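You operate a simulated robot arm through the tools that you are given. There is no shell and no other tool. Be economical: measure what you need, move in short steps, check, and stop when the job is done.

You run a simulated two-armed robot. Do the job below in one go: nothing can be reset, and whatever is moved stays where it is left.

Task
Clamp the line guide at Large and run the three large cakes to the gate.
Fine: press Stop and turn the line switch off. Where these are worked on the way, their far stop is far enough and under half their travel is too little: line switch.

It is judged by the outcome, as a careful person would: the job done as asked, and still so three seconds after it is handed in. It fails if anything else is knocked over, pushed out of place, dropped, spilled or broken.

Robot
Two 6-joint arms with two-finger parallel grippers on one trunk, on a base that drives. Base frame: it is fixed to the floor where the robot stands at the start and does not move with it; the origin is under the middle of the robot, x ahead of it, y to its left, z up; the surface under the hand at the start is at about z = 90. Units: cm, rad, N and s.
The left shoulder is at the start at [5, 17, 111], the right one opposite. Each reaches about 109.2 cm from its shoulder. Places, roughly: guide knob [60, 30, 110]; line gate [90, -20, 90]; line guide [80, 20, 100]; line switch [40, 80, 100]. Payload 1.57 kg a hand.
Tool frame (each hand has its own): the origin (TCP) lies between the finger pads and is the grasp point; the fingertips stand 3 cm ahead of it; z points along the fingers, y is the line along which they close. The gripper opens to 8 cm. The fingers are 1.7 cm wide and 1.2 cm thick; the gripper's body (4 by 8.2 cm) begins 8 cm behind the TCP.
Orientation is told as [roll, pitch, yaw] about the base's x, y, z axes, in that order, counted from this pose: with the fingers straight down and closing along the base's y, the tool's x points along the base's -x, its y along +y and its z along -z.

Tools
- The arms move only by the tool drive_tool. It takes "left_deltas", "right_deltas" or both (then of equal length, played together; a hand with none holds still); each is a list of rows, each an object of numbers (a shift or turn left out is 0, a gripper value left out holds the last): "tx", "ty", "tz": the shift along the tool's x, y, z in cm; "wx", "wy", "wz": the turn, a rotation vector about the tool's x, y, z in degrees. In form: [{"tx": .., "ty": .., "tz": .., "wx": .., "wy": .., "wz": ..}, ...]. A call has 1 to 10 rows; each row is the pose to reach, as a shift and turn from the pose commanded when the call began, along the tool's axes at that moment. "left_claw" and "right_claw" are, for a hand that has rows, the opening in per cent of the stroke, from 0 (shut) to 100 (fully open), set as the call begins (left out, the last holds). Rows are played at 5 a second. More than 5 cm and 0.15 rad between two rows, or a gripper value outside its range, and nothing of the call is played. Where a pose cannot be reached the arm comes as near as it can. A force on the tool above 40 N (or 10 N above the force at the start of the call, whichever is more), or a blocked arm, ends the call early, and 0.2 s more pass. Each finger travels about 7.2 cm/s and halts on what it meets, pressing with about 26 N; the grip force reading is that of the motor and also rises with nothing between the fingers. The clock runs only during rows and for 0.2 s after the last one: add rows that repeat a pose to give the fingers time. It gives the time, the measured TCP pose, the force on the tool (base axes), the opening and the grip force at its end, in the units of the frame above (readings bear some noise), with the torque about the TCP (base axes, N m) and any sound that the robot's microphone picked up.
- Cameras (640 x 400 px; columns grow to the right, rows downward): "scene" is now at [2.66, 3.99, 167.61]; the picture's right is [0.51, -0.86, 0.00], its down [-0.66, -0.39, -0.64] and it looks along [0.55, 0.33, -0.77] (base axes); focal length 270 px, centre (320, 200). "left" rides on the left gripper at [7.2, 0.7, -12.2] in its tool frame; the picture's right is [-0.09, 1.00, 0.00], its down [-0.84, -0.08, -0.54] and it looks along [-0.54, -0.05, 0.84] (tool axes); focal length 238 px, centre (320, 200). "right" rides on the right gripper at [7.2, -0.7, -12.2] in its tool frame; the picture's right is [0.09, 1.00, 0.00], its down [-0.84, 0.08, -0.54] and it looks along [-0.54, 0.05, 0.84] (tool axes); focal length 238 px, centre (320, 200). There is no depth. A picture from a camera that has moved, and an enlarged one, comes with that camera's place and axes in the base frame and with its lens.
- camera(camera): a new picture of that camera. The clock stands still meanwhile.
- slide_trunk(by): slides the trunk up (or, below 0, down) by that many cm; the arms and the scene camera ride with it, the base frame stays. It gives what a move gives, with no picture.
- steer(legs): drives the robot by 1 to 6 legs, each [ahead, left, turn to the left] in cm, cm and rad, along the robot's own axes; the way and the turn of a leg run together, so that a leg with both is an arc; at most 150 cm and 3.142 rad a leg. The arms and the cameras ride along, it lands a little off, and it stops where it bumps. It gives what a move gives.
- pan_tilt(pan, tilt): turns the head with the scene camera to pan (to the left, within 1.501 rad either way) and tilt (down, from -0.506 to 1.204), counted from straight ahead of the robot. It gives what a move gives.
- zoom(camera, box): a new picture of the part [left, top, right, bottom] of that camera's present view, enlarged. The clock stands still meanwhile.
- hand_in(): hands the job in; it is judged then, once.

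Go step by step. Nothing tells you exact positions but the pictures and the camera data: compare them with the known pose of the tool, close in by small moves and look again before you grip or let go. The budget is 120 turns and 108 pictures, counting those below and the enlarged ones. Unless the task says otherwise, let go and move clear before handing in, and close with one line.

The tools are called after "Request:" as a command line: name --argument value ..., lists and objects as JSON in quotes. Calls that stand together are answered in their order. drive_tool: Moves the arms, as the interface text tells. Its arguments: {"type":"object","properties":{"left_deltas":{"type":"array"},"left_claw":{"type":"number"},"right_deltas":{"type":"array"},"right_claw":{"type":"number"}},"required":[]} The other tools are called the same way: slide_trunk (by) slides the trunk up or down; steer (legs) drives the base; pan_tilt (pan, tilt) turns the head that bears the scene camera; camera (camera) takes a picture; zoom (camera, box) takes an enlarged picture of a part of a camera's view; hand_in () hands the job in.

At the start:

```text
time_s: 0.0
left_tcp_pos: [49.06, 56.46, 100.02]
left_tcp_rot: [0.002, 0.0, 0.0]
left_ft_force: [0.1, -0.1, 0.0]
left_ft_torque: [0.03, 0.02, 0.04]
left_gripper_width: 8.01
left_gripper_force: 0.1
right_tcp_pos: [67.16, 1.58, 100.0]
right_tcp_rot: [-0.001, -0.001, -0.001]
right_ft_force: [-0.2, -0.5, 0.2]
right_ft_torque: [0.03, -0.02, -0.03]
right_gripper_width: 7.99
right_gripper_force: 0.1
trunk travel left (down, up): [-72.5, 24.5]
robot x, y, heading: [-0.43, 0.14, -0.003]
head pan, tilt: [0.534, 0.874]
```

scene: 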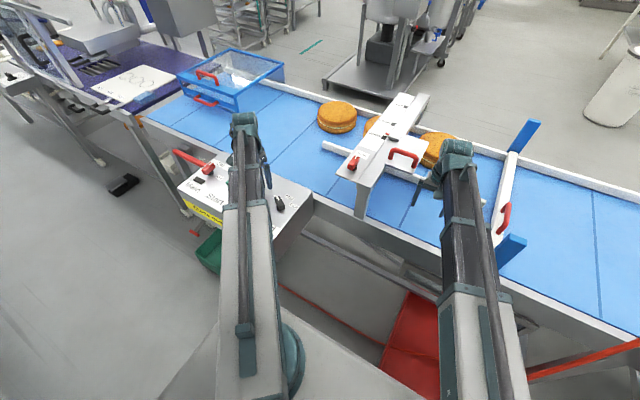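
right: 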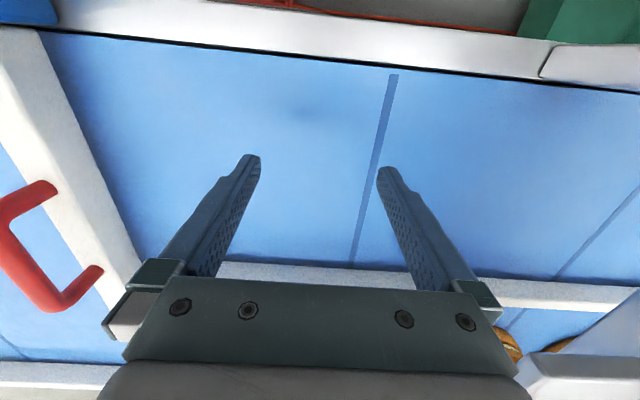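
left: 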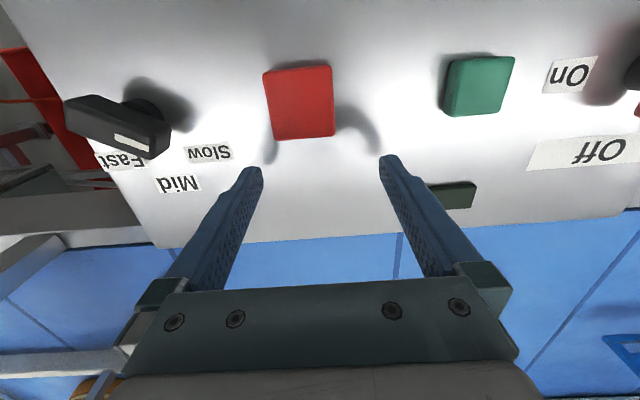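

I see a conveyor with a panel (line switch lever, Start/Stop buttons, speed knob) on the left, a bridge carrying the guide with a red knob, cakes, and a gate to the right. I will zoom in before moving.

Request:
zoom --camera "scene" --box '[300, 80, 560, 250]'

Request:
zoom --camera "scene" --box '[150, 40, 330, 250]'

```text
2.35 times, centred on (430, 165) of scene
camera zoom: at [2.66, 3.99, 167.61], right [0.51, -0.86, 0.0], down [-0.66, -0.39, -0.64], along [0.55, 0.33, -0.77], focal length 636 px, centre (61, 282)
```

zoom: 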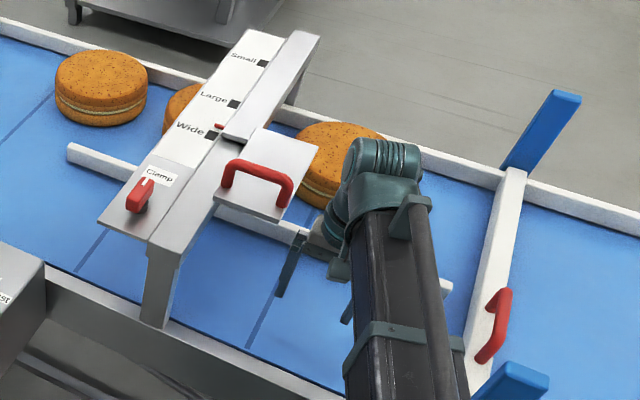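

```text
1.90 times, centred on (240, 145) of scene
camera zoom: at [2.66, 3.99, 167.61], right [0.51, -0.86, 0.0], down [-0.66, -0.39, -0.64], along [0.55, 0.33, -0.77], focal length 514 px, centre (472, 305)
```

zoom: 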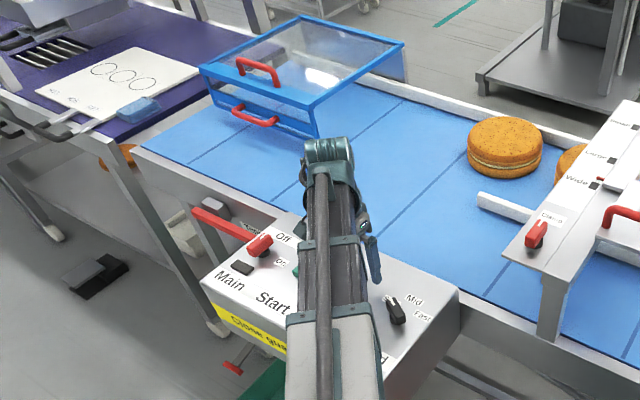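

Labels need reading, so I'll raise both hands to get them out of the way of the views.

Request:
drive_tool --left_deltas '[{"tz": -5}, {"tz": -10}, {"tz": -15}, {"tz": -20}, {"tz": -20, "tx": 5}, {"tz": -20, "tx": 10}]' --right_deltas '[{"tz": -5}, {"tz": -10}, {"tz": -15}, {"tz": -20}, {"tz": -20, "tx": 5}, {"tz": -20, "tx": 10}]'

Request:
camera --camera "left"

Request:
camera --camera "right"

Request:
camera --camera "scene"

```text
time_s: 1.4
left_tcp_pos: [38.6, 56.27, 99.92]
left_tcp_rot: [0.003, -0.003, -0.002]
left_ft_force: [0.0, -1.0, 0.2]
left_ft_torque: [0.01, -0.02, -0.01]
left_gripper_width: 7.99
left_gripper_force: 0.1
left hand out of reach, approached as far as the arm can: row 1, 2, 3, 4, 5, 6
right_tcp_pos: [56.85, 0.65, 100.06]
right_tcp_rot: [0.001, -0.004, 0.0]
right_ft_force: [-0.4, 0.1, -0.4]
right_ft_torque: [0.02, 0.01, -0.01]
right_gripper_width: 7.99
right_gripper_force: 0.1
right hand out of reach, approached as far as the arm can: row 1, 2, 3, 4, 5, 6
trunk travel left (down, up): [-72.5, 24.5]
robot x, y, heading: [0.04, 0.03, -0.002]
head pan, tilt: [0.534, 0.874]
```

```text
102 pictures are left
camera left: at [31.41, 56.97, 112.25], right [0.09, 1.0, 0.0], down [0.84, -0.08, 0.54], along [0.54, -0.05, -0.84], focal length 238 px, centre (320, 200)
```

left: 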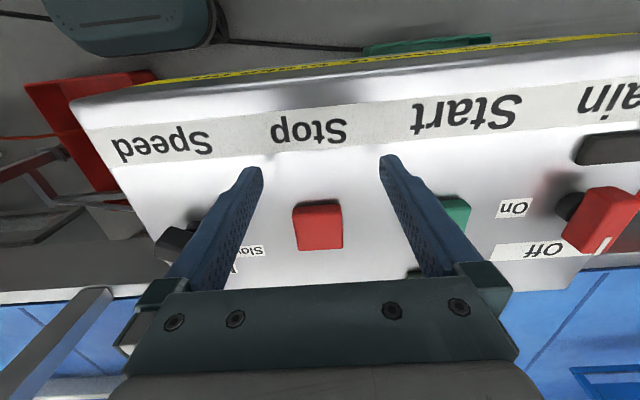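

```text
101 pictures are left
camera right: at [49.64, -0.01, 112.21], right [-0.09, 1.0, 0.0], down [0.84, 0.08, 0.54], along [0.54, 0.05, -0.84], focal length 238 px, centre (320, 200)
```

right: 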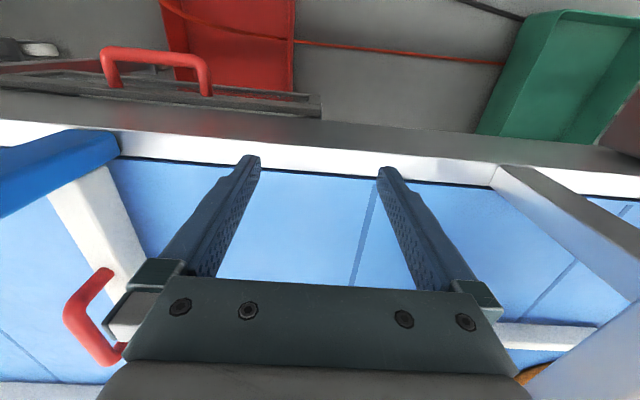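

```text
100 pictures are left
camera scene: at [2.47, 3.97, 167.62], right [0.51, -0.86, 0.0], down [-0.66, -0.39, -0.64], along [0.55, 0.33, -0.77], focal length 270 px, centre (320, 200)
```

scene: 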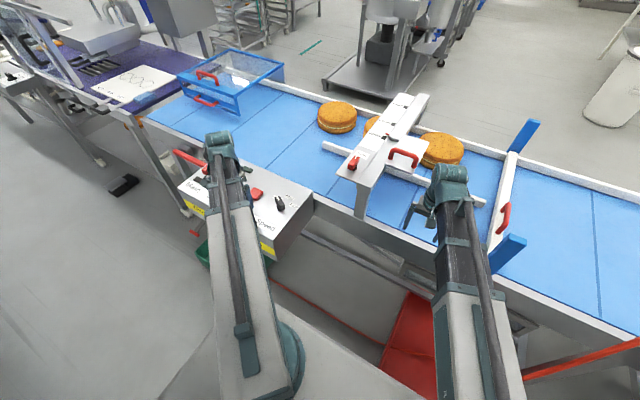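

The hands cannot rise in this posture, so I'll raise the trunk to gain height.

Request:
slide_trunk --by 20

Request:
pan_tilt --pan 0.75 --tilt 0.8

Request:
camera --camera "scene"

Request:
camera --camera "left"

Request:
camera --camera "right"

```text
time_s: 3.6
left_tcp_pos: [38.81, 56.46, 119.95]
left_tcp_rot: [-0.001, -0.001, -0.002]
left_ft_force: [-0.9, 0.1, -1.0]
left_ft_torque: [0.0, -0.03, 0.02]
left_gripper_width: 7.98
left_gripper_force: 0.1
right_tcp_pos: [57.01, 0.77, 120.0]
right_tcp_rot: [0.0, 0.0, 0.001]
right_ft_force: [-0.2, 0.1, -0.2]
right_ft_torque: [-0.01, -0.05, 0.01]
right_gripper_width: 8.03
right_gripper_force: 0.1
trunk travel left (down, up): [-92.5, 4.5]
robot x, y, heading: [0.13, 0.09, -0.001]
head pan, tilt: [0.534, 0.874]
```

```text
time_s: 4.3
left_tcp_pos: [38.76, 56.37, 120.0]
left_tcp_rot: [0.002, 0.0, 0.002]
left_ft_force: [-0.1, 0.2, 0.9]
left_ft_torque: [0.03, 0.01, -0.02]
left_gripper_width: 8.0
left_gripper_force: 0.0
right_tcp_pos: [56.97, 0.7, 120.09]
right_tcp_rot: [0.0, -0.001, 0.001]
right_ft_force: [0.0, 0.2, -0.6]
right_ft_torque: [-0.01, 0.03, 0.04]
right_gripper_width: 8.03
right_gripper_force: 0.0
trunk travel left (down, up): [-92.5, 4.5]
robot x, y, heading: [0.0, 0.31, 0.001]
head pan, tilt: [0.75, 0.799]
```

```text
99 pictures are left
camera scene: at [1.94, 5.57, 188.21], right [0.68, -0.73, 0.0], down [-0.52, -0.49, -0.7], along [0.51, 0.47, -0.72], focal length 270 px, centre (320, 200)
```

scene: 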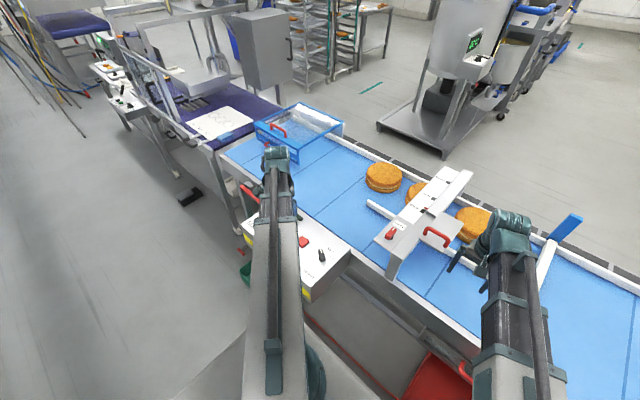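

```text
98 pictures are left
camera left: at [31.59, 57.02, 132.2], right [0.09, 1.0, 0.0], down [0.84, -0.08, 0.54], along [0.54, -0.05, -0.84], focal length 238 px, centre (320, 200)
```

left: 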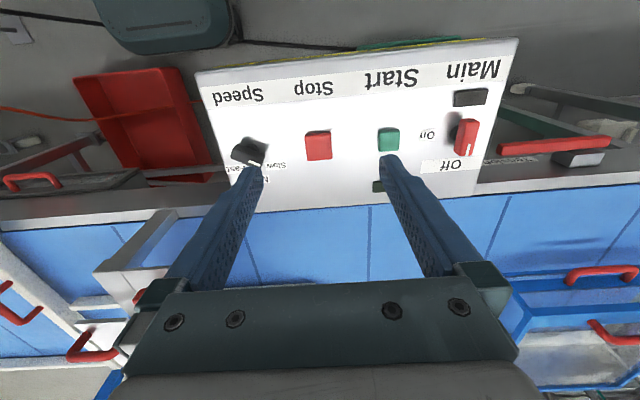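

```text
97 pictures are left
camera right: at [49.87, 0.04, 132.15], right [-0.09, 1.0, 0.0], down [0.84, 0.08, 0.54], along [0.54, 0.05, -0.84], focal length 238 px, centre (320, 200)
```

right: 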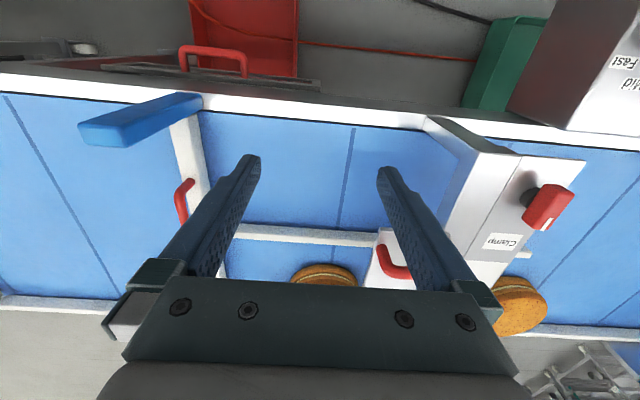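

Good overview. I'll zoom in on the panel, the red lever beside it, the clamp, and the guard.

Request:
zoom --camera "left" --box '[400, 40, 640, 190]'

Request:
zoom --camera "left" --box '[190, 60, 430, 210]'

Request:
zoom --camera "scene" --box '[360, 140, 620, 300]'

Request:
zoom --camera "scene" --box '[180, 80, 360, 280]'

```text
2.67 times, centred on (520, 115) of left
camera zoom: at [31.59, 57.02, 132.2], right [0.09, 1.0, 0.0], down [0.84, -0.08, 0.54], along [0.54, -0.05, -0.84], focal length 636 px, centre (-213, 427)
```

zoom: 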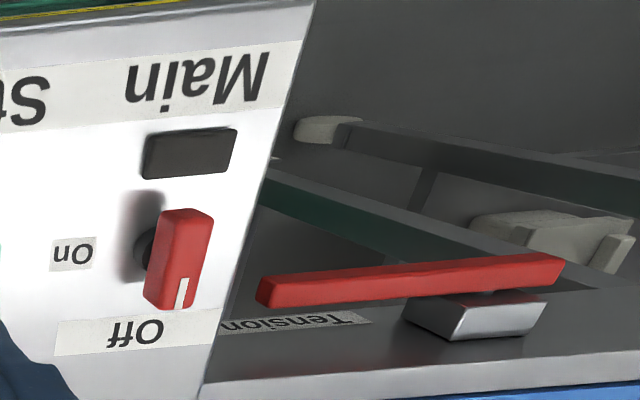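

```text
2.67 times, centred on (310, 135) of left
camera zoom: at [31.59, 57.02, 132.2], right [0.09, 1.0, 0.0], down [0.84, -0.08, 0.54], along [0.54, -0.05, -0.84], focal length 636 px, centre (347, 373)
```

zoom: 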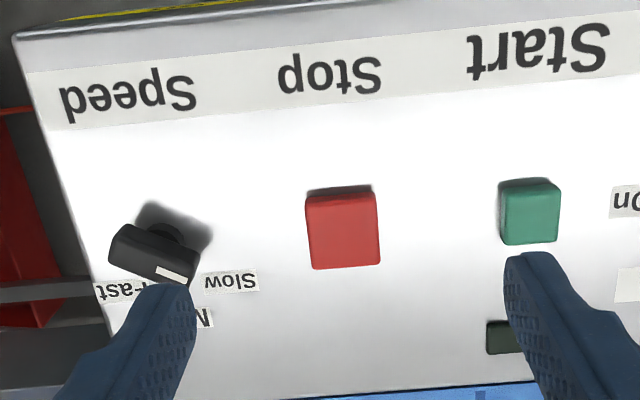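

```text
2.46 times, centred on (490, 220) of scene
camera zoom: at [1.94, 5.57, 188.21], right [0.68, -0.73, 0.0], down [-0.52, -0.49, -0.7], along [0.51, 0.47, -0.72], focal length 665 px, centre (-98, 151)
```

zoom: 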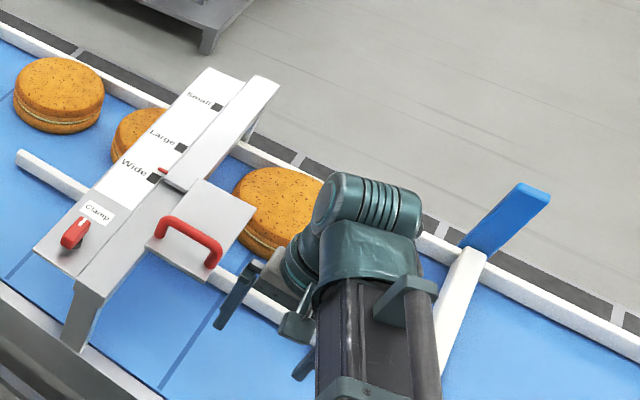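

```text
2.00 times, centred on (270, 180) of scene
camera zoom: at [1.94, 5.57, 188.21], right [0.68, -0.73, 0.0], down [-0.52, -0.49, -0.7], along [0.51, 0.47, -0.72], focal length 540 px, centre (420, 240)
```

zoom: 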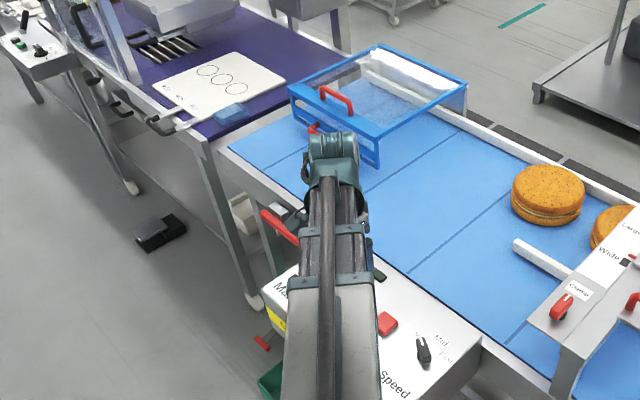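

Moving the right hand over near the guide knob and handle for close views; the left hand backs off to the side so that the panel is visible.

Request:
drive_tool --right_deltas '[{"ty": 4}, {"ty": 8}, {"ty": 12}, {"ty": 16}]' --left_deltas '[{"ty": -1, "tx": 4}, {"ty": -1, "tx": 8}, {"ty": 0, "tx": 12}, {"ty": 0, "tx": 14}]'

Request:
camera --camera "right"

Request:
camera --camera "scene"

```text
time_s: 5.3
left_tcp_pos: [24.91, 56.5, 119.85]
left_tcp_rot: [0.001, 0.0, 0.001]
left_ft_force: [-0.1, 0.9, 0.3]
left_ft_torque: [-0.05, -0.02, 0.0]
left_gripper_width: 8.0
left_gripper_force: 0.0
right_tcp_pos: [56.83, 16.89, 119.97]
right_tcp_rot: [0.0, 0.0, 0.0]
right_ft_force: [-0.7, 0.6, -0.5]
right_ft_torque: [0.02, -0.02, 0.01]
right_gripper_width: 8.0
right_gripper_force: 0.0
trunk travel left (down, up): [-92.5, 4.5]
robot x, y, heading: [-0.14, -0.33, -0.003]
head pan, tilt: [0.75, 0.799]
```

```text
92 pictures are left
camera right: at [49.71, 16.15, 132.14], right [-0.09, 1.0, 0.0], down [0.84, 0.08, 0.54], along [0.54, 0.05, -0.84], focal length 238 px, centre (320, 200)
```

right: 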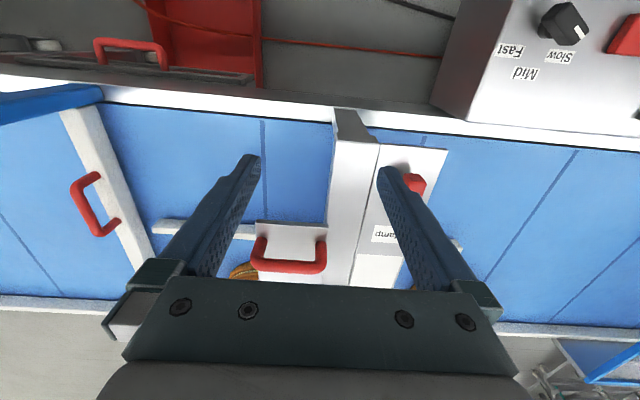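

```text
91 pictures are left
camera scene: at [1.95, 5.63, 188.21], right [0.68, -0.73, 0.0], down [-0.52, -0.49, -0.7], along [0.51, 0.47, -0.72], focal length 270 px, centre (320, 200)
```

scene: 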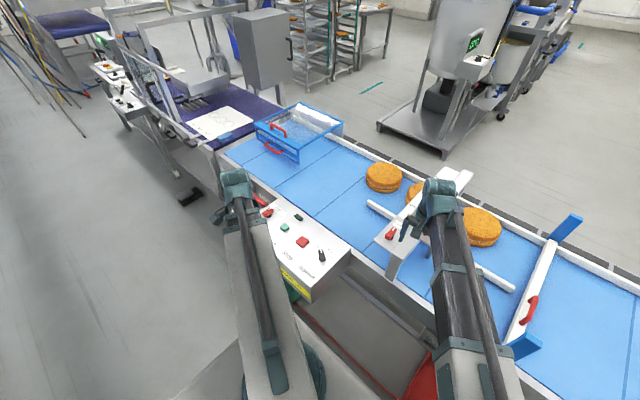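

Request:
zoom --camera "scene" --box '[210, 90, 370, 310]'

Request:
zoom --camera "scene" --box '[250, 190, 350, 300]'

Request:
zoom --camera "scene" --box '[350, 150, 600, 370]'

Request:
zoom --camera "right" --box '[230, 100, 480, 290]'

```text
1.82 times, centred on (290, 200) of scene
camera zoom: at [1.95, 5.63, 188.21], right [0.68, -0.73, 0.0], down [-0.52, -0.49, -0.7], along [0.51, 0.47, -0.72], focal length 491 px, centre (374, 200)
```

zoom: 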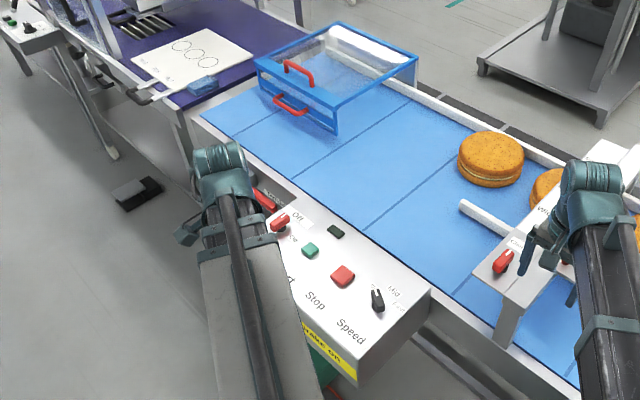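

```text
3.64 times, centred on (300, 245) of scene
camera zoom: at [1.95, 5.63, 188.21], right [0.68, -0.73, 0.0], down [-0.52, -0.49, -0.7], along [0.51, 0.47, -0.72], focal length 982 px, centre (393, 36)
```

zoom: 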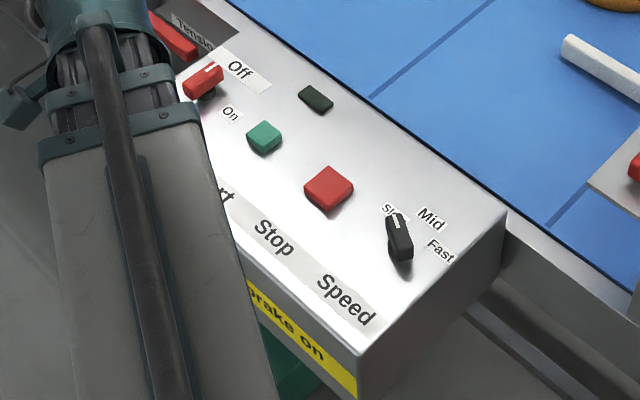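

```text
1.82 times, centred on (475, 260) of scene
camera zoom: at [1.95, 5.63, 188.21], right [0.68, -0.73, 0.0], down [-0.52, -0.49, -0.7], along [0.51, 0.47, -0.72], focal length 491 px, centre (38, 91)
```

zoom: 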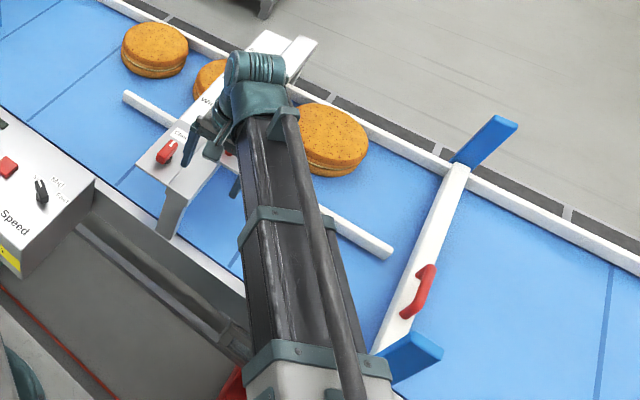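

```text
2.11 times, centred on (355, 195) of right
camera zoom: at [49.71, 16.15, 132.14], right [-0.09, 1.0, 0.0], down [0.84, 0.08, 0.54], along [0.54, 0.05, -0.84], focal length 502 px, centre (246, 210)
```

zoom: 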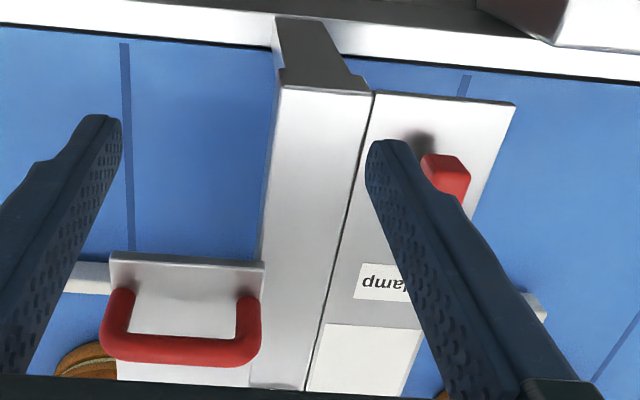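

Request:
camera --camera "left"

Request:
zoom --camera "scene" --box '[240, 90, 350, 170]'

```text
86 pictures are left
camera left: at [17.7, 57.12, 132.18], right [0.09, 1.0, 0.0], down [0.84, -0.08, 0.54], along [0.54, -0.05, -0.84], focal length 238 px, centre (320, 200)
```

left: 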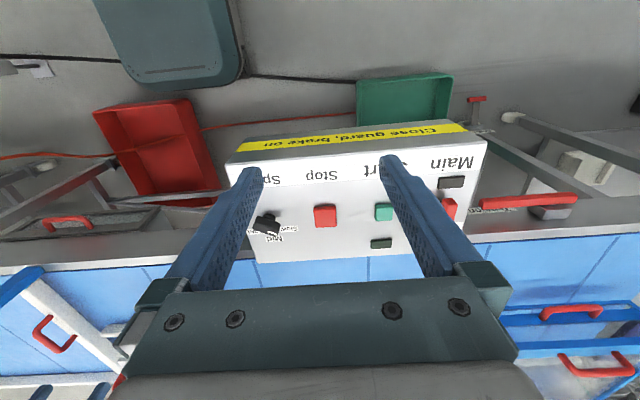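

```text
5.00 times, centred on (295, 130) of scene
camera zoom: at [1.95, 5.63, 188.21], right [0.68, -0.73, 0.0], down [-0.52, -0.49, -0.7], along [0.51, 0.47, -0.72], focal length 1350 px, centre (445, 550)
```

zoom: 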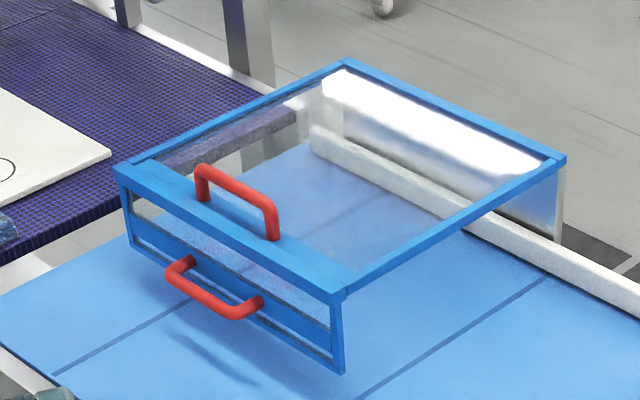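

Request:
zoom --camera "left" --box '[420, 80, 640, 240]'

Request:
zoom --camera "left" --box '[220, 90, 490, 180]'

Request:
zoom --camera "left" --box '[480, 280, 640, 400]'

```text
2.50 times, centred on (530, 160) of left
camera zoom: at [17.7, 57.12, 132.18], right [0.09, 1.0, 0.0], down [0.84, -0.08, 0.54], along [0.54, -0.05, -0.84], focal length 596 px, centre (-205, 300)
```

zoom: 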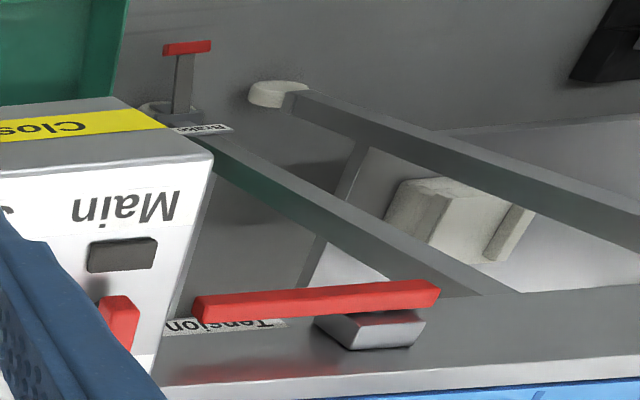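

```text
2.37 times, centred on (355, 135) of left
camera zoom: at [17.7, 57.12, 132.18], right [0.09, 1.0, 0.0], down [0.84, -0.08, 0.54], along [0.54, -0.05, -0.84], focal length 565 px, centre (237, 354)
```

zoom: 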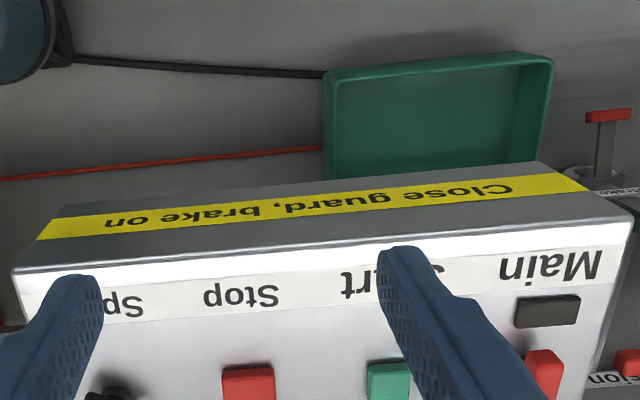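

```text
3.33 times, centred on (560, 340) of left
camera zoom: at [17.7, 57.12, 132.18], right [0.09, 1.0, 0.0], down [0.84, -0.08, 0.54], along [0.54, -0.05, -0.84], focal length 794 px, centre (-480, -267)
```

zoom: 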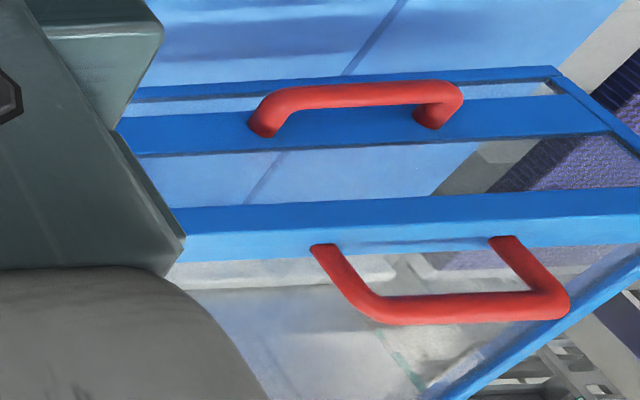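

The panel's label reads "Close guard, brake on", so I'll check those later. First I set the guide: rotate the right hand 90° and bring it above the guide's red handle (about [73.4, 14, 111]).

Request:
drive_tool --right_deltas '[{"wz": -8, "tx": -1.5, "ty": -0.3}, {"wz": -16, "tx": -3, "ty": -0.6}, {"wz": -24, "tx": -4.5, "ty": -0.9}, {"wz": -32, "tx": -6, "ty": -1.2}, {"wz": -40, "tx": -7.5, "ty": -1.5}, {"wz": -48, "tx": -9, "ty": -1.8}, {"wz": -56, "tx": -10.5, "ty": -2.1}, {"wz": -64, "tx": -12, "ty": -2.4}, {"wz": -72, "tx": -13.5, "ty": -2.7}, {"wz": -80, "tx": -15, "ty": -2.9}]'

Request:
drive_tool --right_deltas '[{"wz": -5}, {"wz": -10}]'

Request:
camera --camera "right"

```text
time_s: 7.5
left_tcp_pos: [24.99, 56.44, 119.93]
left_tcp_rot: [-0.001, 0.0, 0.001]
left_ft_force: [0.3, 0.4, 1.0]
left_ft_torque: [-0.01, 0.0, -0.01]
left_gripper_width: 8.01
left_gripper_force: 0.0
right_tcp_pos: [72.06, 13.86, 119.92]
right_tcp_rot: [0.0, 0.0, 1.398]
right_ft_force: [-0.6, -0.2, 0.2]
right_ft_torque: [-0.01, -0.05, 0.0]
right_gripper_width: 7.98
right_gripper_force: 0.1
trunk travel left (down, up): [-92.5, 4.5]
robot x, y, heading: [-0.1, 0.19, 0.006]
head pan, tilt: [0.75, 0.799]
```

```text
time_s: 8.1
left_tcp_pos: [25.03, 56.47, 120.11]
left_tcp_rot: [0.003, 0.0, -0.001]
left_ft_force: [0.1, 0.4, -0.3]
left_ft_torque: [-0.01, 0.02, 0.03]
left_gripper_width: 8.02
left_gripper_force: 0.0
right_tcp_pos: [72.12, 13.84, 119.94]
right_tcp_rot: [0.001, 0.0, 1.573]
right_ft_force: [0.7, 0.5, -0.4]
right_ft_torque: [0.02, -0.01, -0.02]
right_gripper_width: 8.02
right_gripper_force: 0.0
trunk travel left (down, up): [-92.5, 4.5]
robot x, y, heading: [0.14, -0.15, -0.0]
head pan, tilt: [0.75, 0.799]
```

```text
81 pictures are left
camera right: at [72.76, 6.6, 132.16], right [-1.0, -0.09, 0.0], down [-0.08, 0.84, 0.54], along [-0.05, 0.54, -0.84], focal length 238 px, centre (320, 200)
```

right: 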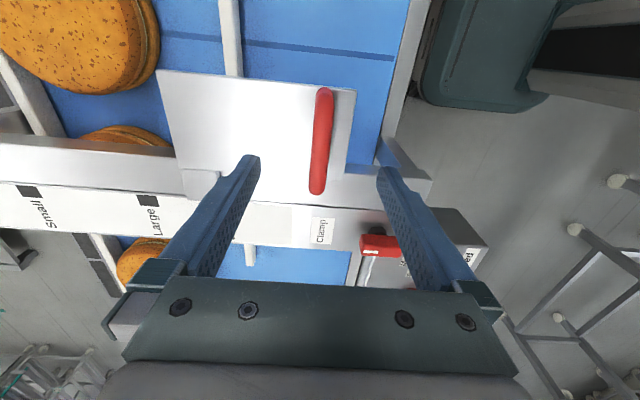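

The handle bar lies right between the fingers (x≈72, y 10–19). I lower onto it and close.

Request:
drive_tool --right_deltas '[{"tz": 2.5}, {"tz": 5}, {"tz": 7}, {"tz": 8.5}, {"tz": 8.5}]'

Request:
camera --camera "right"

Request:
camera --camera "scene"

```text
time_s: 9.3
left_tcp_pos: [24.97, 56.34, 119.93]
left_tcp_rot: [0.002, -0.001, 0.0]
left_ft_force: [0.2, -0.7, 0.0]
left_ft_torque: [-0.02, -0.01, -0.01]
left_gripper_width: 7.97
left_gripper_force: 0.1
right_tcp_pos: [72.03, 13.8, 119.94]
right_tcp_rot: [0.0, -0.001, 1.569]
right_ft_force: [-0.8, -0.1, -0.2]
right_ft_torque: [0.02, -0.01, -0.02]
right_gripper_width: 7.99
right_gripper_force: 0.0
right hand out of reach, approached as far as the arm can: row 1, 2, 3, 4, 5
trunk travel left (down, up): [-92.5, 4.5]
robot x, y, heading: [-0.07, -0.37, -0.003]
head pan, tilt: [0.75, 0.799]
```

```text
80 pictures are left
camera right: at [72.75, 6.61, 132.15], right [-1.0, -0.09, 0.0], down [-0.08, 0.84, 0.54], along [-0.05, 0.54, -0.84], focal length 238 px, centre (320, 200)
```

right: 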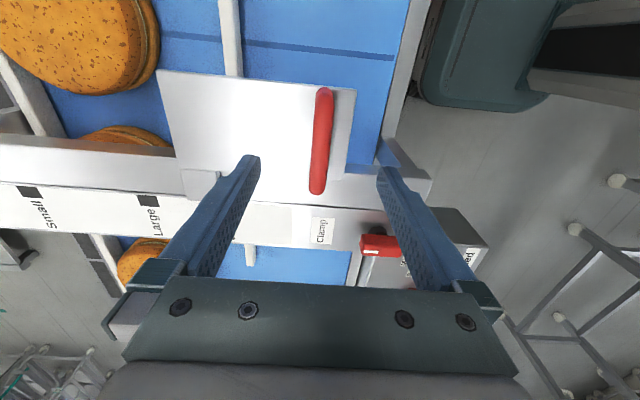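

```text
79 pictures are left
camera scene: at [1.94, 5.57, 188.21], right [0.68, -0.73, 0.0], down [-0.52, -0.49, -0.7], along [0.51, 0.48, -0.72], focal length 270 px, centre (320, 200)
```

scene: 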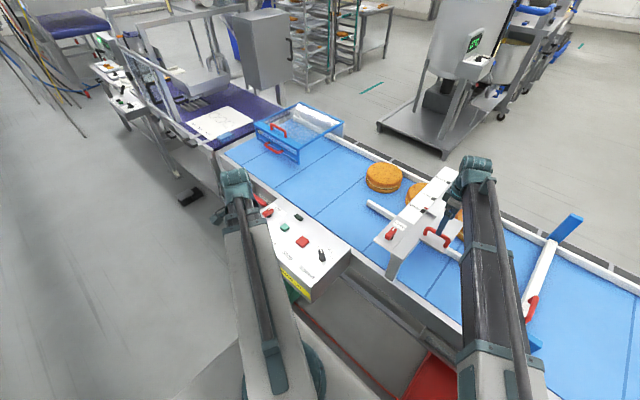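

The hands' height seems fixed by the trunk, so I'll lower with the trunk instead.

Request:
slide_trunk --by -6

Request:
camera --camera "right"

```text
time_s: 10.3
left_tcp_pos: [24.94, 56.48, 113.95]
left_tcp_rot: [0.002, 0.002, 0.001]
left_ft_force: [0.3, -0.3, -0.2]
left_ft_torque: [0.0, -0.05, -0.03]
left_gripper_width: 8.01
left_gripper_force: 0.0
right_tcp_pos: [72.11, 13.76, 114.04]
right_tcp_rot: [0.0, 0.0, 1.571]
right_ft_force: [-0.2, 0.1, 0.4]
right_ft_torque: [0.04, -0.02, 0.01]
right_gripper_width: 7.99
right_gripper_force: 0.1
trunk travel left (down, up): [-86.5, 10.5]
robot x, y, heading: [-0.03, -0.11, -0.003]
head pan, tilt: [0.75, 0.799]
```

```text
78 pictures are left
camera right: at [72.73, 6.6, 126.16], right [-1.0, -0.09, 0.0], down [-0.08, 0.84, 0.54], along [-0.05, 0.54, -0.84], focal length 238 px, centre (320, 200)
```

right: 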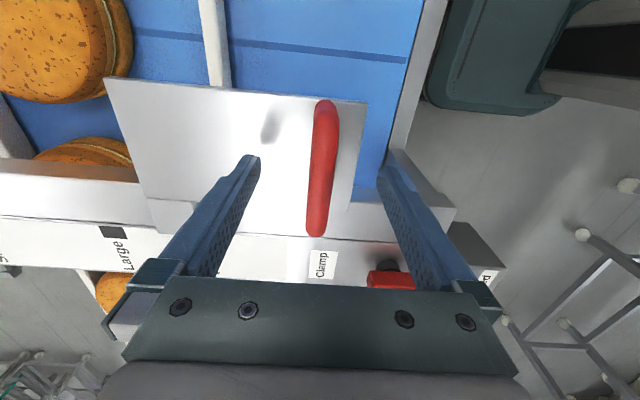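

Request:
slide_trunk --by -2

Request:
drive_tool --right_deltas '[{"tx": 0.5}, {"tx": 0.5}, {"tx": 0.5}, {"tx": 0.5}]' --right_claw 0

Request:
camera --camera "right"

```text
time_s: 11.0
left_tcp_pos: [24.91, 56.49, 112.0]
left_tcp_rot: [0.001, 0.001, 0.0]
left_ft_force: [0.2, 0.4, 0.0]
left_ft_torque: [0.0, 0.02, 0.0]
left_gripper_width: 8.0
left_gripper_force: 0.0
right_tcp_pos: [71.98, 13.66, 112.05]
right_tcp_rot: [0.0, -0.001, 1.572]
right_ft_force: [-0.3, 1.1, -0.3]
right_ft_torque: [-0.02, 0.01, 0.03]
right_gripper_width: 8.0
right_gripper_force: 0.1
trunk travel left (down, up): [-84.5, 12.5]
robot x, y, heading: [-0.04, 0.25, -0.002]
head pan, tilt: [0.75, 0.799]
```

```text
time_s: 12.0
left_tcp_pos: [25.02, 56.43, 111.95]
left_tcp_rot: [0.0, 0.0, 0.0]
left_ft_force: [0.3, -0.1, 1.7]
left_ft_torque: [-0.02, -0.02, -0.01]
left_gripper_width: 7.99
left_gripper_force: 0.1
right_tcp_pos: [71.94, 13.28, 112.04]
right_tcp_rot: [0.001, -0.001, 1.572]
right_ft_force: [-3.2, 0.0, -3.3]
right_ft_torque: [-0.09, 0.01, -0.01]
right_gripper_width: 1.58
right_gripper_force: 31.5
trunk travel left (down, up): [-84.5, 12.5]
robot x, y, heading: [-0.0, 0.15, 0.001]
head pan, tilt: [0.75, 0.799]
```

```text
77 pictures are left
camera right: at [72.7, 6.07, 124.16], right [-1.0, -0.09, 0.0], down [-0.08, 0.84, 0.54], along [-0.05, 0.54, -0.84], focal length 238 px, centre (320, 200)
```

right: 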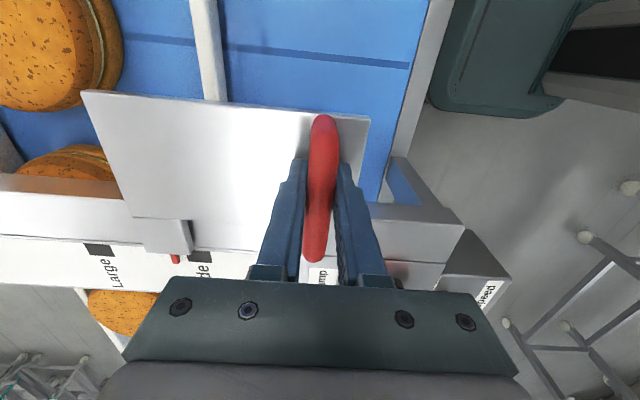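

The handle is gripped; the pointer reads at Wide and Large is about 7.5 cm farther in +x. I slide it there.

Request:
drive_tool --right_deltas '[{"ty": -1}, {"ty": -2}, {"ty": -3}, {"ty": -4}, {"ty": -5}, {"ty": -6}, {"ty": -6.5}, {"ty": -6.5}]'

Request:
zoom --camera "right" --box '[0, 60, 400, 310]'

```text
time_s: 13.8
left_tcp_pos: [24.88, 56.44, 112.03]
left_tcp_rot: [0.002, -0.001, -0.001]
left_ft_force: [0.4, 1.0, -0.2]
left_ft_torque: [0.01, 0.01, 0.02]
left_gripper_width: 8.01
left_gripper_force: 0.0
right_tcp_pos: [78.58, 13.31, 112.03]
right_tcp_rot: [0.0, 0.0, 1.57]
right_ft_force: [-1.8, -3.9, -3.3]
right_ft_torque: [-0.15, 0.01, 0.01]
right_gripper_width: 1.56
right_gripper_force: 31.2
trunk travel left (down, up): [-84.5, 12.5]
robot x, y, heading: [0.48, -0.0, 0.003]
head pan, tilt: [0.75, 0.799]
```

```text
1.60 times, centred on (200, 185) of right
camera zoom: at [79.29, 6.07, 124.16], right [-1.0, -0.09, 0.0], down [-0.08, 0.84, 0.54], along [-0.05, 0.54, -0.84], focal length 381 px, centre (512, 224)
```

zoom: 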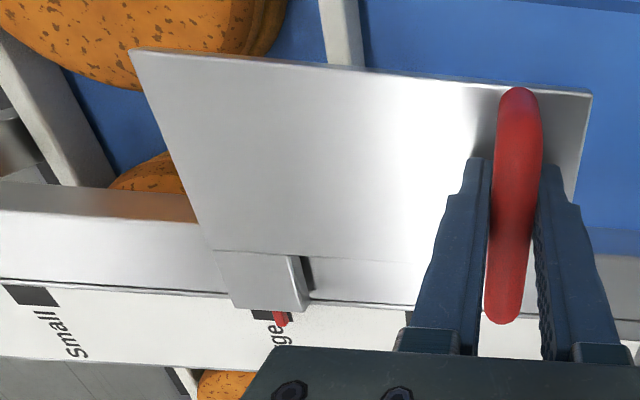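

Request:
zoom --camera "right" --box '[130, 230, 230, 292]'

Request:
zoom --camera "scene" --box '[390, 160, 480, 250]'

```text
6.40 times, centred on (180, 261) of right
camera zoom: at [79.29, 6.07, 124.16], right [-1.0, -0.09, 0.0], down [-0.08, 0.84, 0.54], along [-0.05, 0.54, -0.84], focal length 1525 px, centre (1216, -190)
```

zoom: 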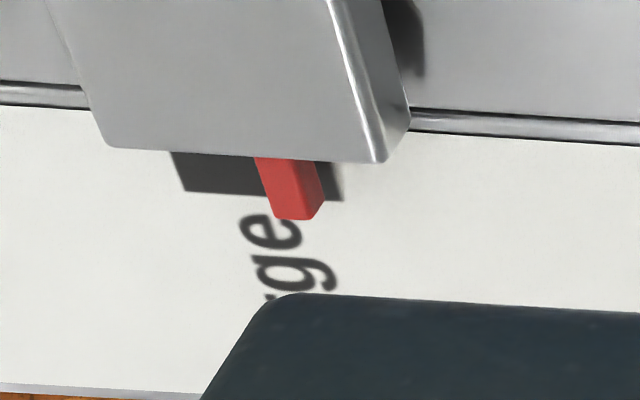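

```text
4.44 times, centred on (435, 205) of scene
camera zoom: at [1.94, 5.52, 180.21], right [0.68, -0.73, 0.0], down [-0.52, -0.49, -0.7], along [0.51, 0.48, -0.72], focal length 1200 px, centre (-191, 178)
```

zoom: 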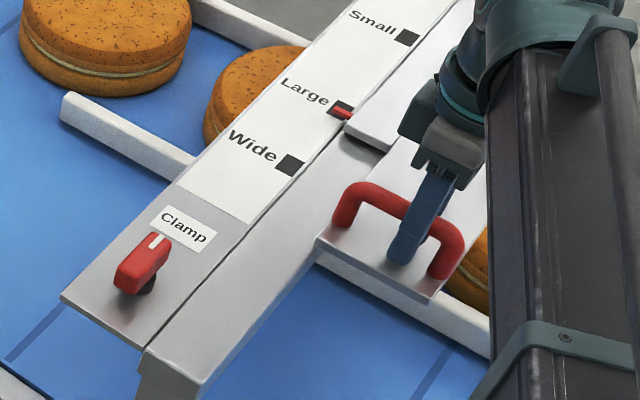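

The pointer is on the Large mark but about 0.5 cm short of its centre; I nudge it on.

Request:
drive_tool --right_deltas '[{"ty": -0.3}, {"ty": -0.6}, {"ty": -0.6}, {"ty": -0.6}]'

Request:
zoom --camera "right" --box '[130, 230, 230, 292]'

Request:
zoom --camera "scene" --box '[420, 160, 460, 190]'

```text
time_s: 14.8
left_tcp_pos: [24.99, 56.43, 112.01]
left_tcp_rot: [0.002, -0.001, -0.001]
left_ft_force: [-0.3, 0.1, 0.2]
left_ft_torque: [0.0, -0.01, -0.01]
left_gripper_width: 8.0
left_gripper_force: 0.0
right_tcp_pos: [79.1, 13.25, 112.01]
right_tcp_rot: [0.002, 0.0, 1.57]
right_ft_force: [-3.3, -4.7, -3.8]
right_ft_torque: [-0.25, 0.03, 0.02]
right_gripper_width: 1.58
right_gripper_force: 31.0
trunk travel left (down, up): [-84.5, 12.5]
robot x, y, heading: [0.04, -0.11, 0.002]
head pan, tilt: [0.75, 0.799]
```

```text
6.40 times, centred on (180, 261) of right
camera zoom: at [79.86, 6.07, 124.16], right [-1.0, -0.09, 0.0], down [-0.08, 0.84, 0.54], along [-0.05, 0.54, -0.84], focal length 1525 px, centre (1216, -190)
```

zoom: 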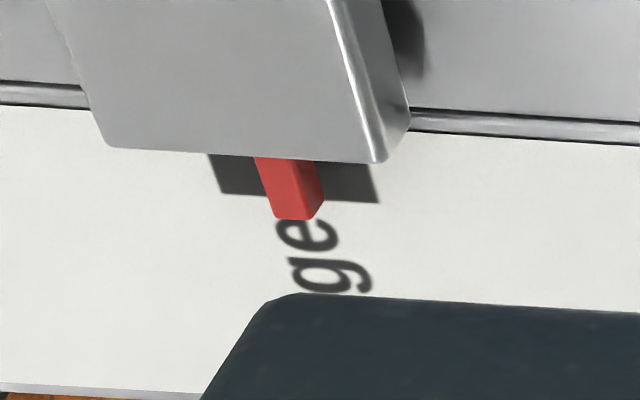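

```text
13.33 times, centred on (440, 175) of scene
camera zoom: at [1.94, 5.51, 180.21], right [0.68, -0.73, 0.0], down [-0.52, -0.49, -0.7], along [0.51, 0.48, -0.72], focal length 3601 px, centre (-1280, 533)
```

zoom: 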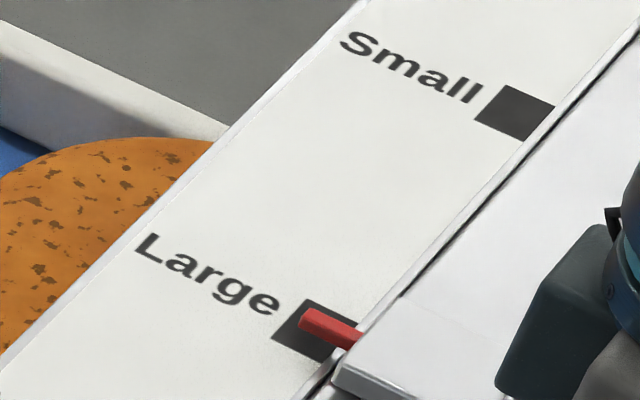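

The pointer is now centred on Large. I release the handle, rise, withdraw the right hand, and bring the left hand towards the clamp knob.

Request:
drive_tool --right_deltas '[{}, {}, {}]' --right_claw 100

Request:
slide_trunk --by 9

Request:
drive_tool --right_deltas '[{"tx": 4, "ty": 3}, {"tx": 8, "ty": 6}, {"tx": 12, "ty": 9}, {"tx": 16, "ty": 12}, {"tx": 20, "ty": 15}, {"tx": 24, "ty": 19}, {"tx": 28, "ty": 22}]'

Request:
drive_tool --left_deltas '[{"tx": -3, "ty": -3}, {"tx": -7, "ty": -6}, {"tx": -11, "ty": -9}, {"tx": -15, "ty": -12}, {"tx": -19, "ty": -15}, {"tx": -23, "ty": -18}, {"tx": -26, "ty": -21}, {"tx": -29, "ty": -24}, {"tx": -31, "ty": -26.5}, {"tx": -31, "ty": -26.5}]'

Request:
camera --camera "left"

```text
time_s: 15.6
left_tcp_pos: [24.92, 56.46, 111.93]
left_tcp_rot: [0.003, 0.0, 0.0]
left_ft_force: [-0.4, 1.1, -0.3]
left_ft_torque: [0.01, 0.02, 0.04]
left_gripper_width: 8.03
left_gripper_force: 0.1
right_tcp_pos: [79.14, 13.4, 111.98]
right_tcp_rot: [0.001, -0.001, 1.571]
right_ft_force: [-0.5, 0.1, 0.9]
right_ft_torque: [-0.01, -0.01, 0.01]
right_gripper_width: 8.01
right_gripper_force: 0.1
trunk travel left (down, up): [-84.5, 12.5]
robot x, y, heading: [0.07, 0.12, 0.002]
head pan, tilt: [0.75, 0.799]
```

```text
time_s: 16.8
left_tcp_pos: [24.91, 56.5, 120.99]
left_tcp_rot: [0.0, -0.001, 0.0]
left_ft_force: [0.8, 0.4, 0.5]
left_ft_torque: [-0.01, -0.01, 0.02]
left_gripper_width: 8.01
left_gripper_force: 0.0
right_tcp_pos: [79.12, 13.29, 120.95]
right_tcp_rot: [0.0, 0.0, 1.571]
right_ft_force: [0.5, -0.6, -0.4]
right_ft_torque: [-0.01, -0.01, 0.02]
right_gripper_width: 7.99
right_gripper_force: 0.1
trunk travel left (down, up): [-93.5, 3.5]
robot x, y, heading: [-0.03, -0.01, -0.001]
head pan, tilt: [0.75, 0.799]
```

```text
refused: row 6 steps farther than a row can; nothing moved
```

```text
time_s: 19.0
left_tcp_pos: [55.95, 29.89, 120.95]
left_tcp_rot: [0.001, 0.001, 0.001]
left_ft_force: [0.3, 0.2, 0.2]
left_ft_torque: [0.0, 0.02, -0.01]
left_gripper_width: 8.02
left_gripper_force: 0.0
right_tcp_pos: [79.17, 13.42, 120.9]
right_tcp_rot: [0.0, 0.0, 1.57]
right_ft_force: [0.4, -0.1, 0.2]
right_ft_torque: [-0.02, -0.03, 0.0]
right_gripper_width: 7.98
right_gripper_force: 0.1
trunk travel left (down, up): [-93.5, 3.5]
robot x, y, heading: [0.08, 0.12, -0.005]
head pan, tilt: [0.75, 0.799]
```

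```text
71 pictures are left
camera left: at [48.7, 30.56, 133.2], right [0.09, 1.0, 0.0], down [0.84, -0.08, 0.54], along [0.54, -0.05, -0.84], focal length 238 px, centre (320, 200)
```

left: 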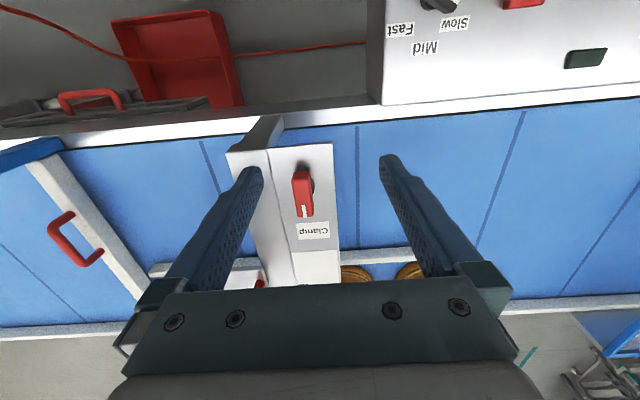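

Knob estimated at about [63, 27.3], bar along x. I move the right hand out of the way and centre the left hand over the knob.

Request:
drive_tool --right_deltas '[{"tx": 3.5, "ty": 3}, {"tx": 7, "ty": 6}, {"tx": 10.5, "ty": 9}, {"tx": 14, "ty": 12}, {"tx": 17.5, "ty": 15}, {"tx": 21, "ty": 18}, {"tx": 24.5, "ty": 21}, {"tx": 28, "ty": 24}]'

Request:
drive_tool --left_deltas '[{"tx": -3, "ty": -1}, {"tx": -5, "ty": -2}, {"tx": -7, "ty": -2.6}, {"tx": -7, "ty": -2.6}]'

Request:
slide_trunk --by -6

Request:
camera --camera "left"

Request:
camera --camera "scene"

```text
time_s: 20.8
left_tcp_pos: [55.77, 29.92, 121.08]
left_tcp_rot: [0.001, -0.001, 0.0]
left_ft_force: [-0.6, -0.7, -0.1]
left_ft_torque: [0.01, -0.02, -0.01]
left_gripper_width: 8.0
left_gripper_force: 0.1
right_tcp_pos: [55.06, -14.6, 120.94]
right_tcp_rot: [0.0, 0.002, 1.571]
right_ft_force: [-0.4, -0.2, 0.2]
right_ft_torque: [0.0, 0.0, -0.01]
right_gripper_width: 7.98
right_gripper_force: 0.0
trunk travel left (down, up): [-93.5, 3.5]
robot x, y, heading: [0.44, 0.11, 0.003]
head pan, tilt: [0.75, 0.799]
```

```text
time_s: 21.8
left_tcp_pos: [62.86, 27.3, 121.04]
left_tcp_rot: [-0.002, 0.0, 0.001]
left_ft_force: [-0.6, -0.3, -0.5]
left_ft_torque: [-0.03, -0.06, 0.01]
left_gripper_width: 7.99
left_gripper_force: 0.2
right_tcp_pos: [55.14, -14.54, 120.99]
right_tcp_rot: [0.0, 0.0, 1.569]
right_ft_force: [-0.7, -0.1, -0.4]
right_ft_torque: [0.0, -0.02, -0.01]
right_gripper_width: 7.98
right_gripper_force: 0.1
trunk travel left (down, up): [-93.5, 3.5]
robot x, y, heading: [-0.01, 0.15, -0.001]
head pan, tilt: [0.75, 0.799]
```

```text
time_s: 22.8
left_tcp_pos: [62.99, 27.22, 115.11]
left_tcp_rot: [0.002, 0.0, -0.001]
left_ft_force: [0.1, 0.9, 0.7]
left_ft_torque: [0.02, 0.0, 0.02]
left_gripper_width: 7.98
left_gripper_force: 0.1
right_tcp_pos: [55.04, -14.56, 114.88]
right_tcp_rot: [0.0, 0.0, 1.571]
right_ft_force: [0.3, -0.5, 1.2]
right_ft_torque: [-0.06, 0.02, 0.01]
right_gripper_width: 8.01
right_gripper_force: 0.1
trunk travel left (down, up): [-87.5, 9.5]
robot x, y, heading: [0.07, -0.51, -0.002]
head pan, tilt: [0.75, 0.799]
```

```text
70 pictures are left
camera left: at [55.75, 27.87, 127.21], right [0.09, 1.0, 0.0], down [0.84, -0.08, 0.54], along [0.54, -0.05, -0.84], focal length 238 px, centre (320, 200)
```

left: 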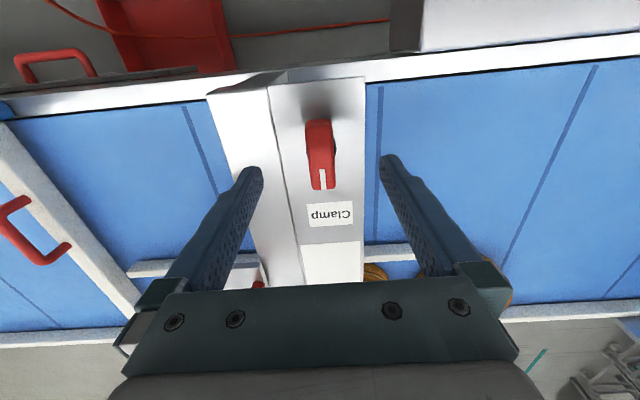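

```text
69 pictures are left
camera scene: at [1.92, 5.56, 183.21], right [0.68, -0.73, 0.0], down [-0.52, -0.49, -0.7], along [0.51, 0.48, -0.72], focal length 270 px, centre (320, 200)
```

scene: 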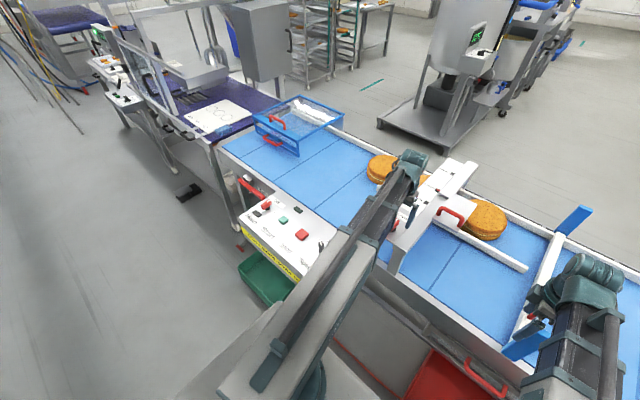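

Knob lies between the left fingers: x 60.4–66.5, y≈27, top z≈108.5. I retract the right hand from the gate, centre the left, lower, and grip.

Request:
drive_tool --right_deltas '[{"ty": 4}, {"ty": 8}, {"ty": 12}, {"ty": 15}]' --left_deltas '[{"tx": -0.5}, {"tx": -0.5}, {"tx": -0.5}, {"tx": -0.5}]'

Request:
slide_trunk --by -4.5

Request:
camera --camera "left"

```text
time_s: 23.8
left_tcp_pos: [63.55, 27.31, 114.96]
left_tcp_rot: [0.004, 0.0, 0.0]
left_ft_force: [-0.3, 0.3, 1.1]
left_ft_torque: [-0.03, -0.02, -0.06]
left_gripper_width: 8.01
left_gripper_force: 0.1
right_tcp_pos: [45.73, -14.54, 114.95]
right_tcp_rot: [0.002, 0.0, 1.568]
right_ft_force: [0.2, -0.4, 0.1]
right_ft_torque: [-0.01, -0.01, -0.03]
right_gripper_width: 8.02
right_gripper_force: 0.1
right hand out of reach, approached as far as the arm can: row 3, 4
trunk travel left (down, up): [-87.5, 9.5]
robot x, y, heading: [0.17, -0.26, 0.0]
head pan, tilt: [0.75, 0.799]
```

```text
time_s: 24.7
left_tcp_pos: [63.43, 27.3, 110.48]
left_tcp_rot: [0.002, 0.001, -0.001]
left_ft_force: [-0.1, 0.3, -0.3]
left_ft_torque: [-0.02, 0.06, 0.0]
left_gripper_width: 8.01
left_gripper_force: 0.0
right_tcp_pos: [45.78, -14.62, 110.54]
right_tcp_rot: [0.0, -0.001, 1.571]
right_ft_force: [-0.2, -0.2, 0.4]
right_ft_torque: [-0.03, 0.0, 0.05]
right_gripper_width: 7.99
right_gripper_force: 0.0
trunk travel left (down, up): [-83.0, 14.0]
robot x, y, heading: [-0.19, 0.01, -0.001]
head pan, tilt: [0.75, 0.799]
```

```text
68 pictures are left
camera left: at [56.26, 27.85, 122.71], right [0.09, 1.0, 0.0], down [0.84, -0.08, 0.54], along [0.54, -0.05, -0.84], focal length 238 px, centre (320, 200)
```

left: 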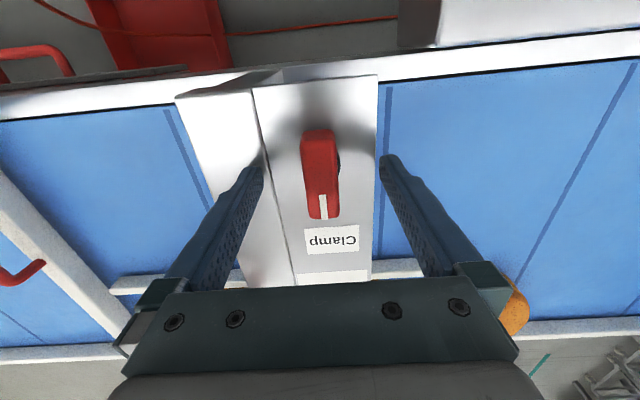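

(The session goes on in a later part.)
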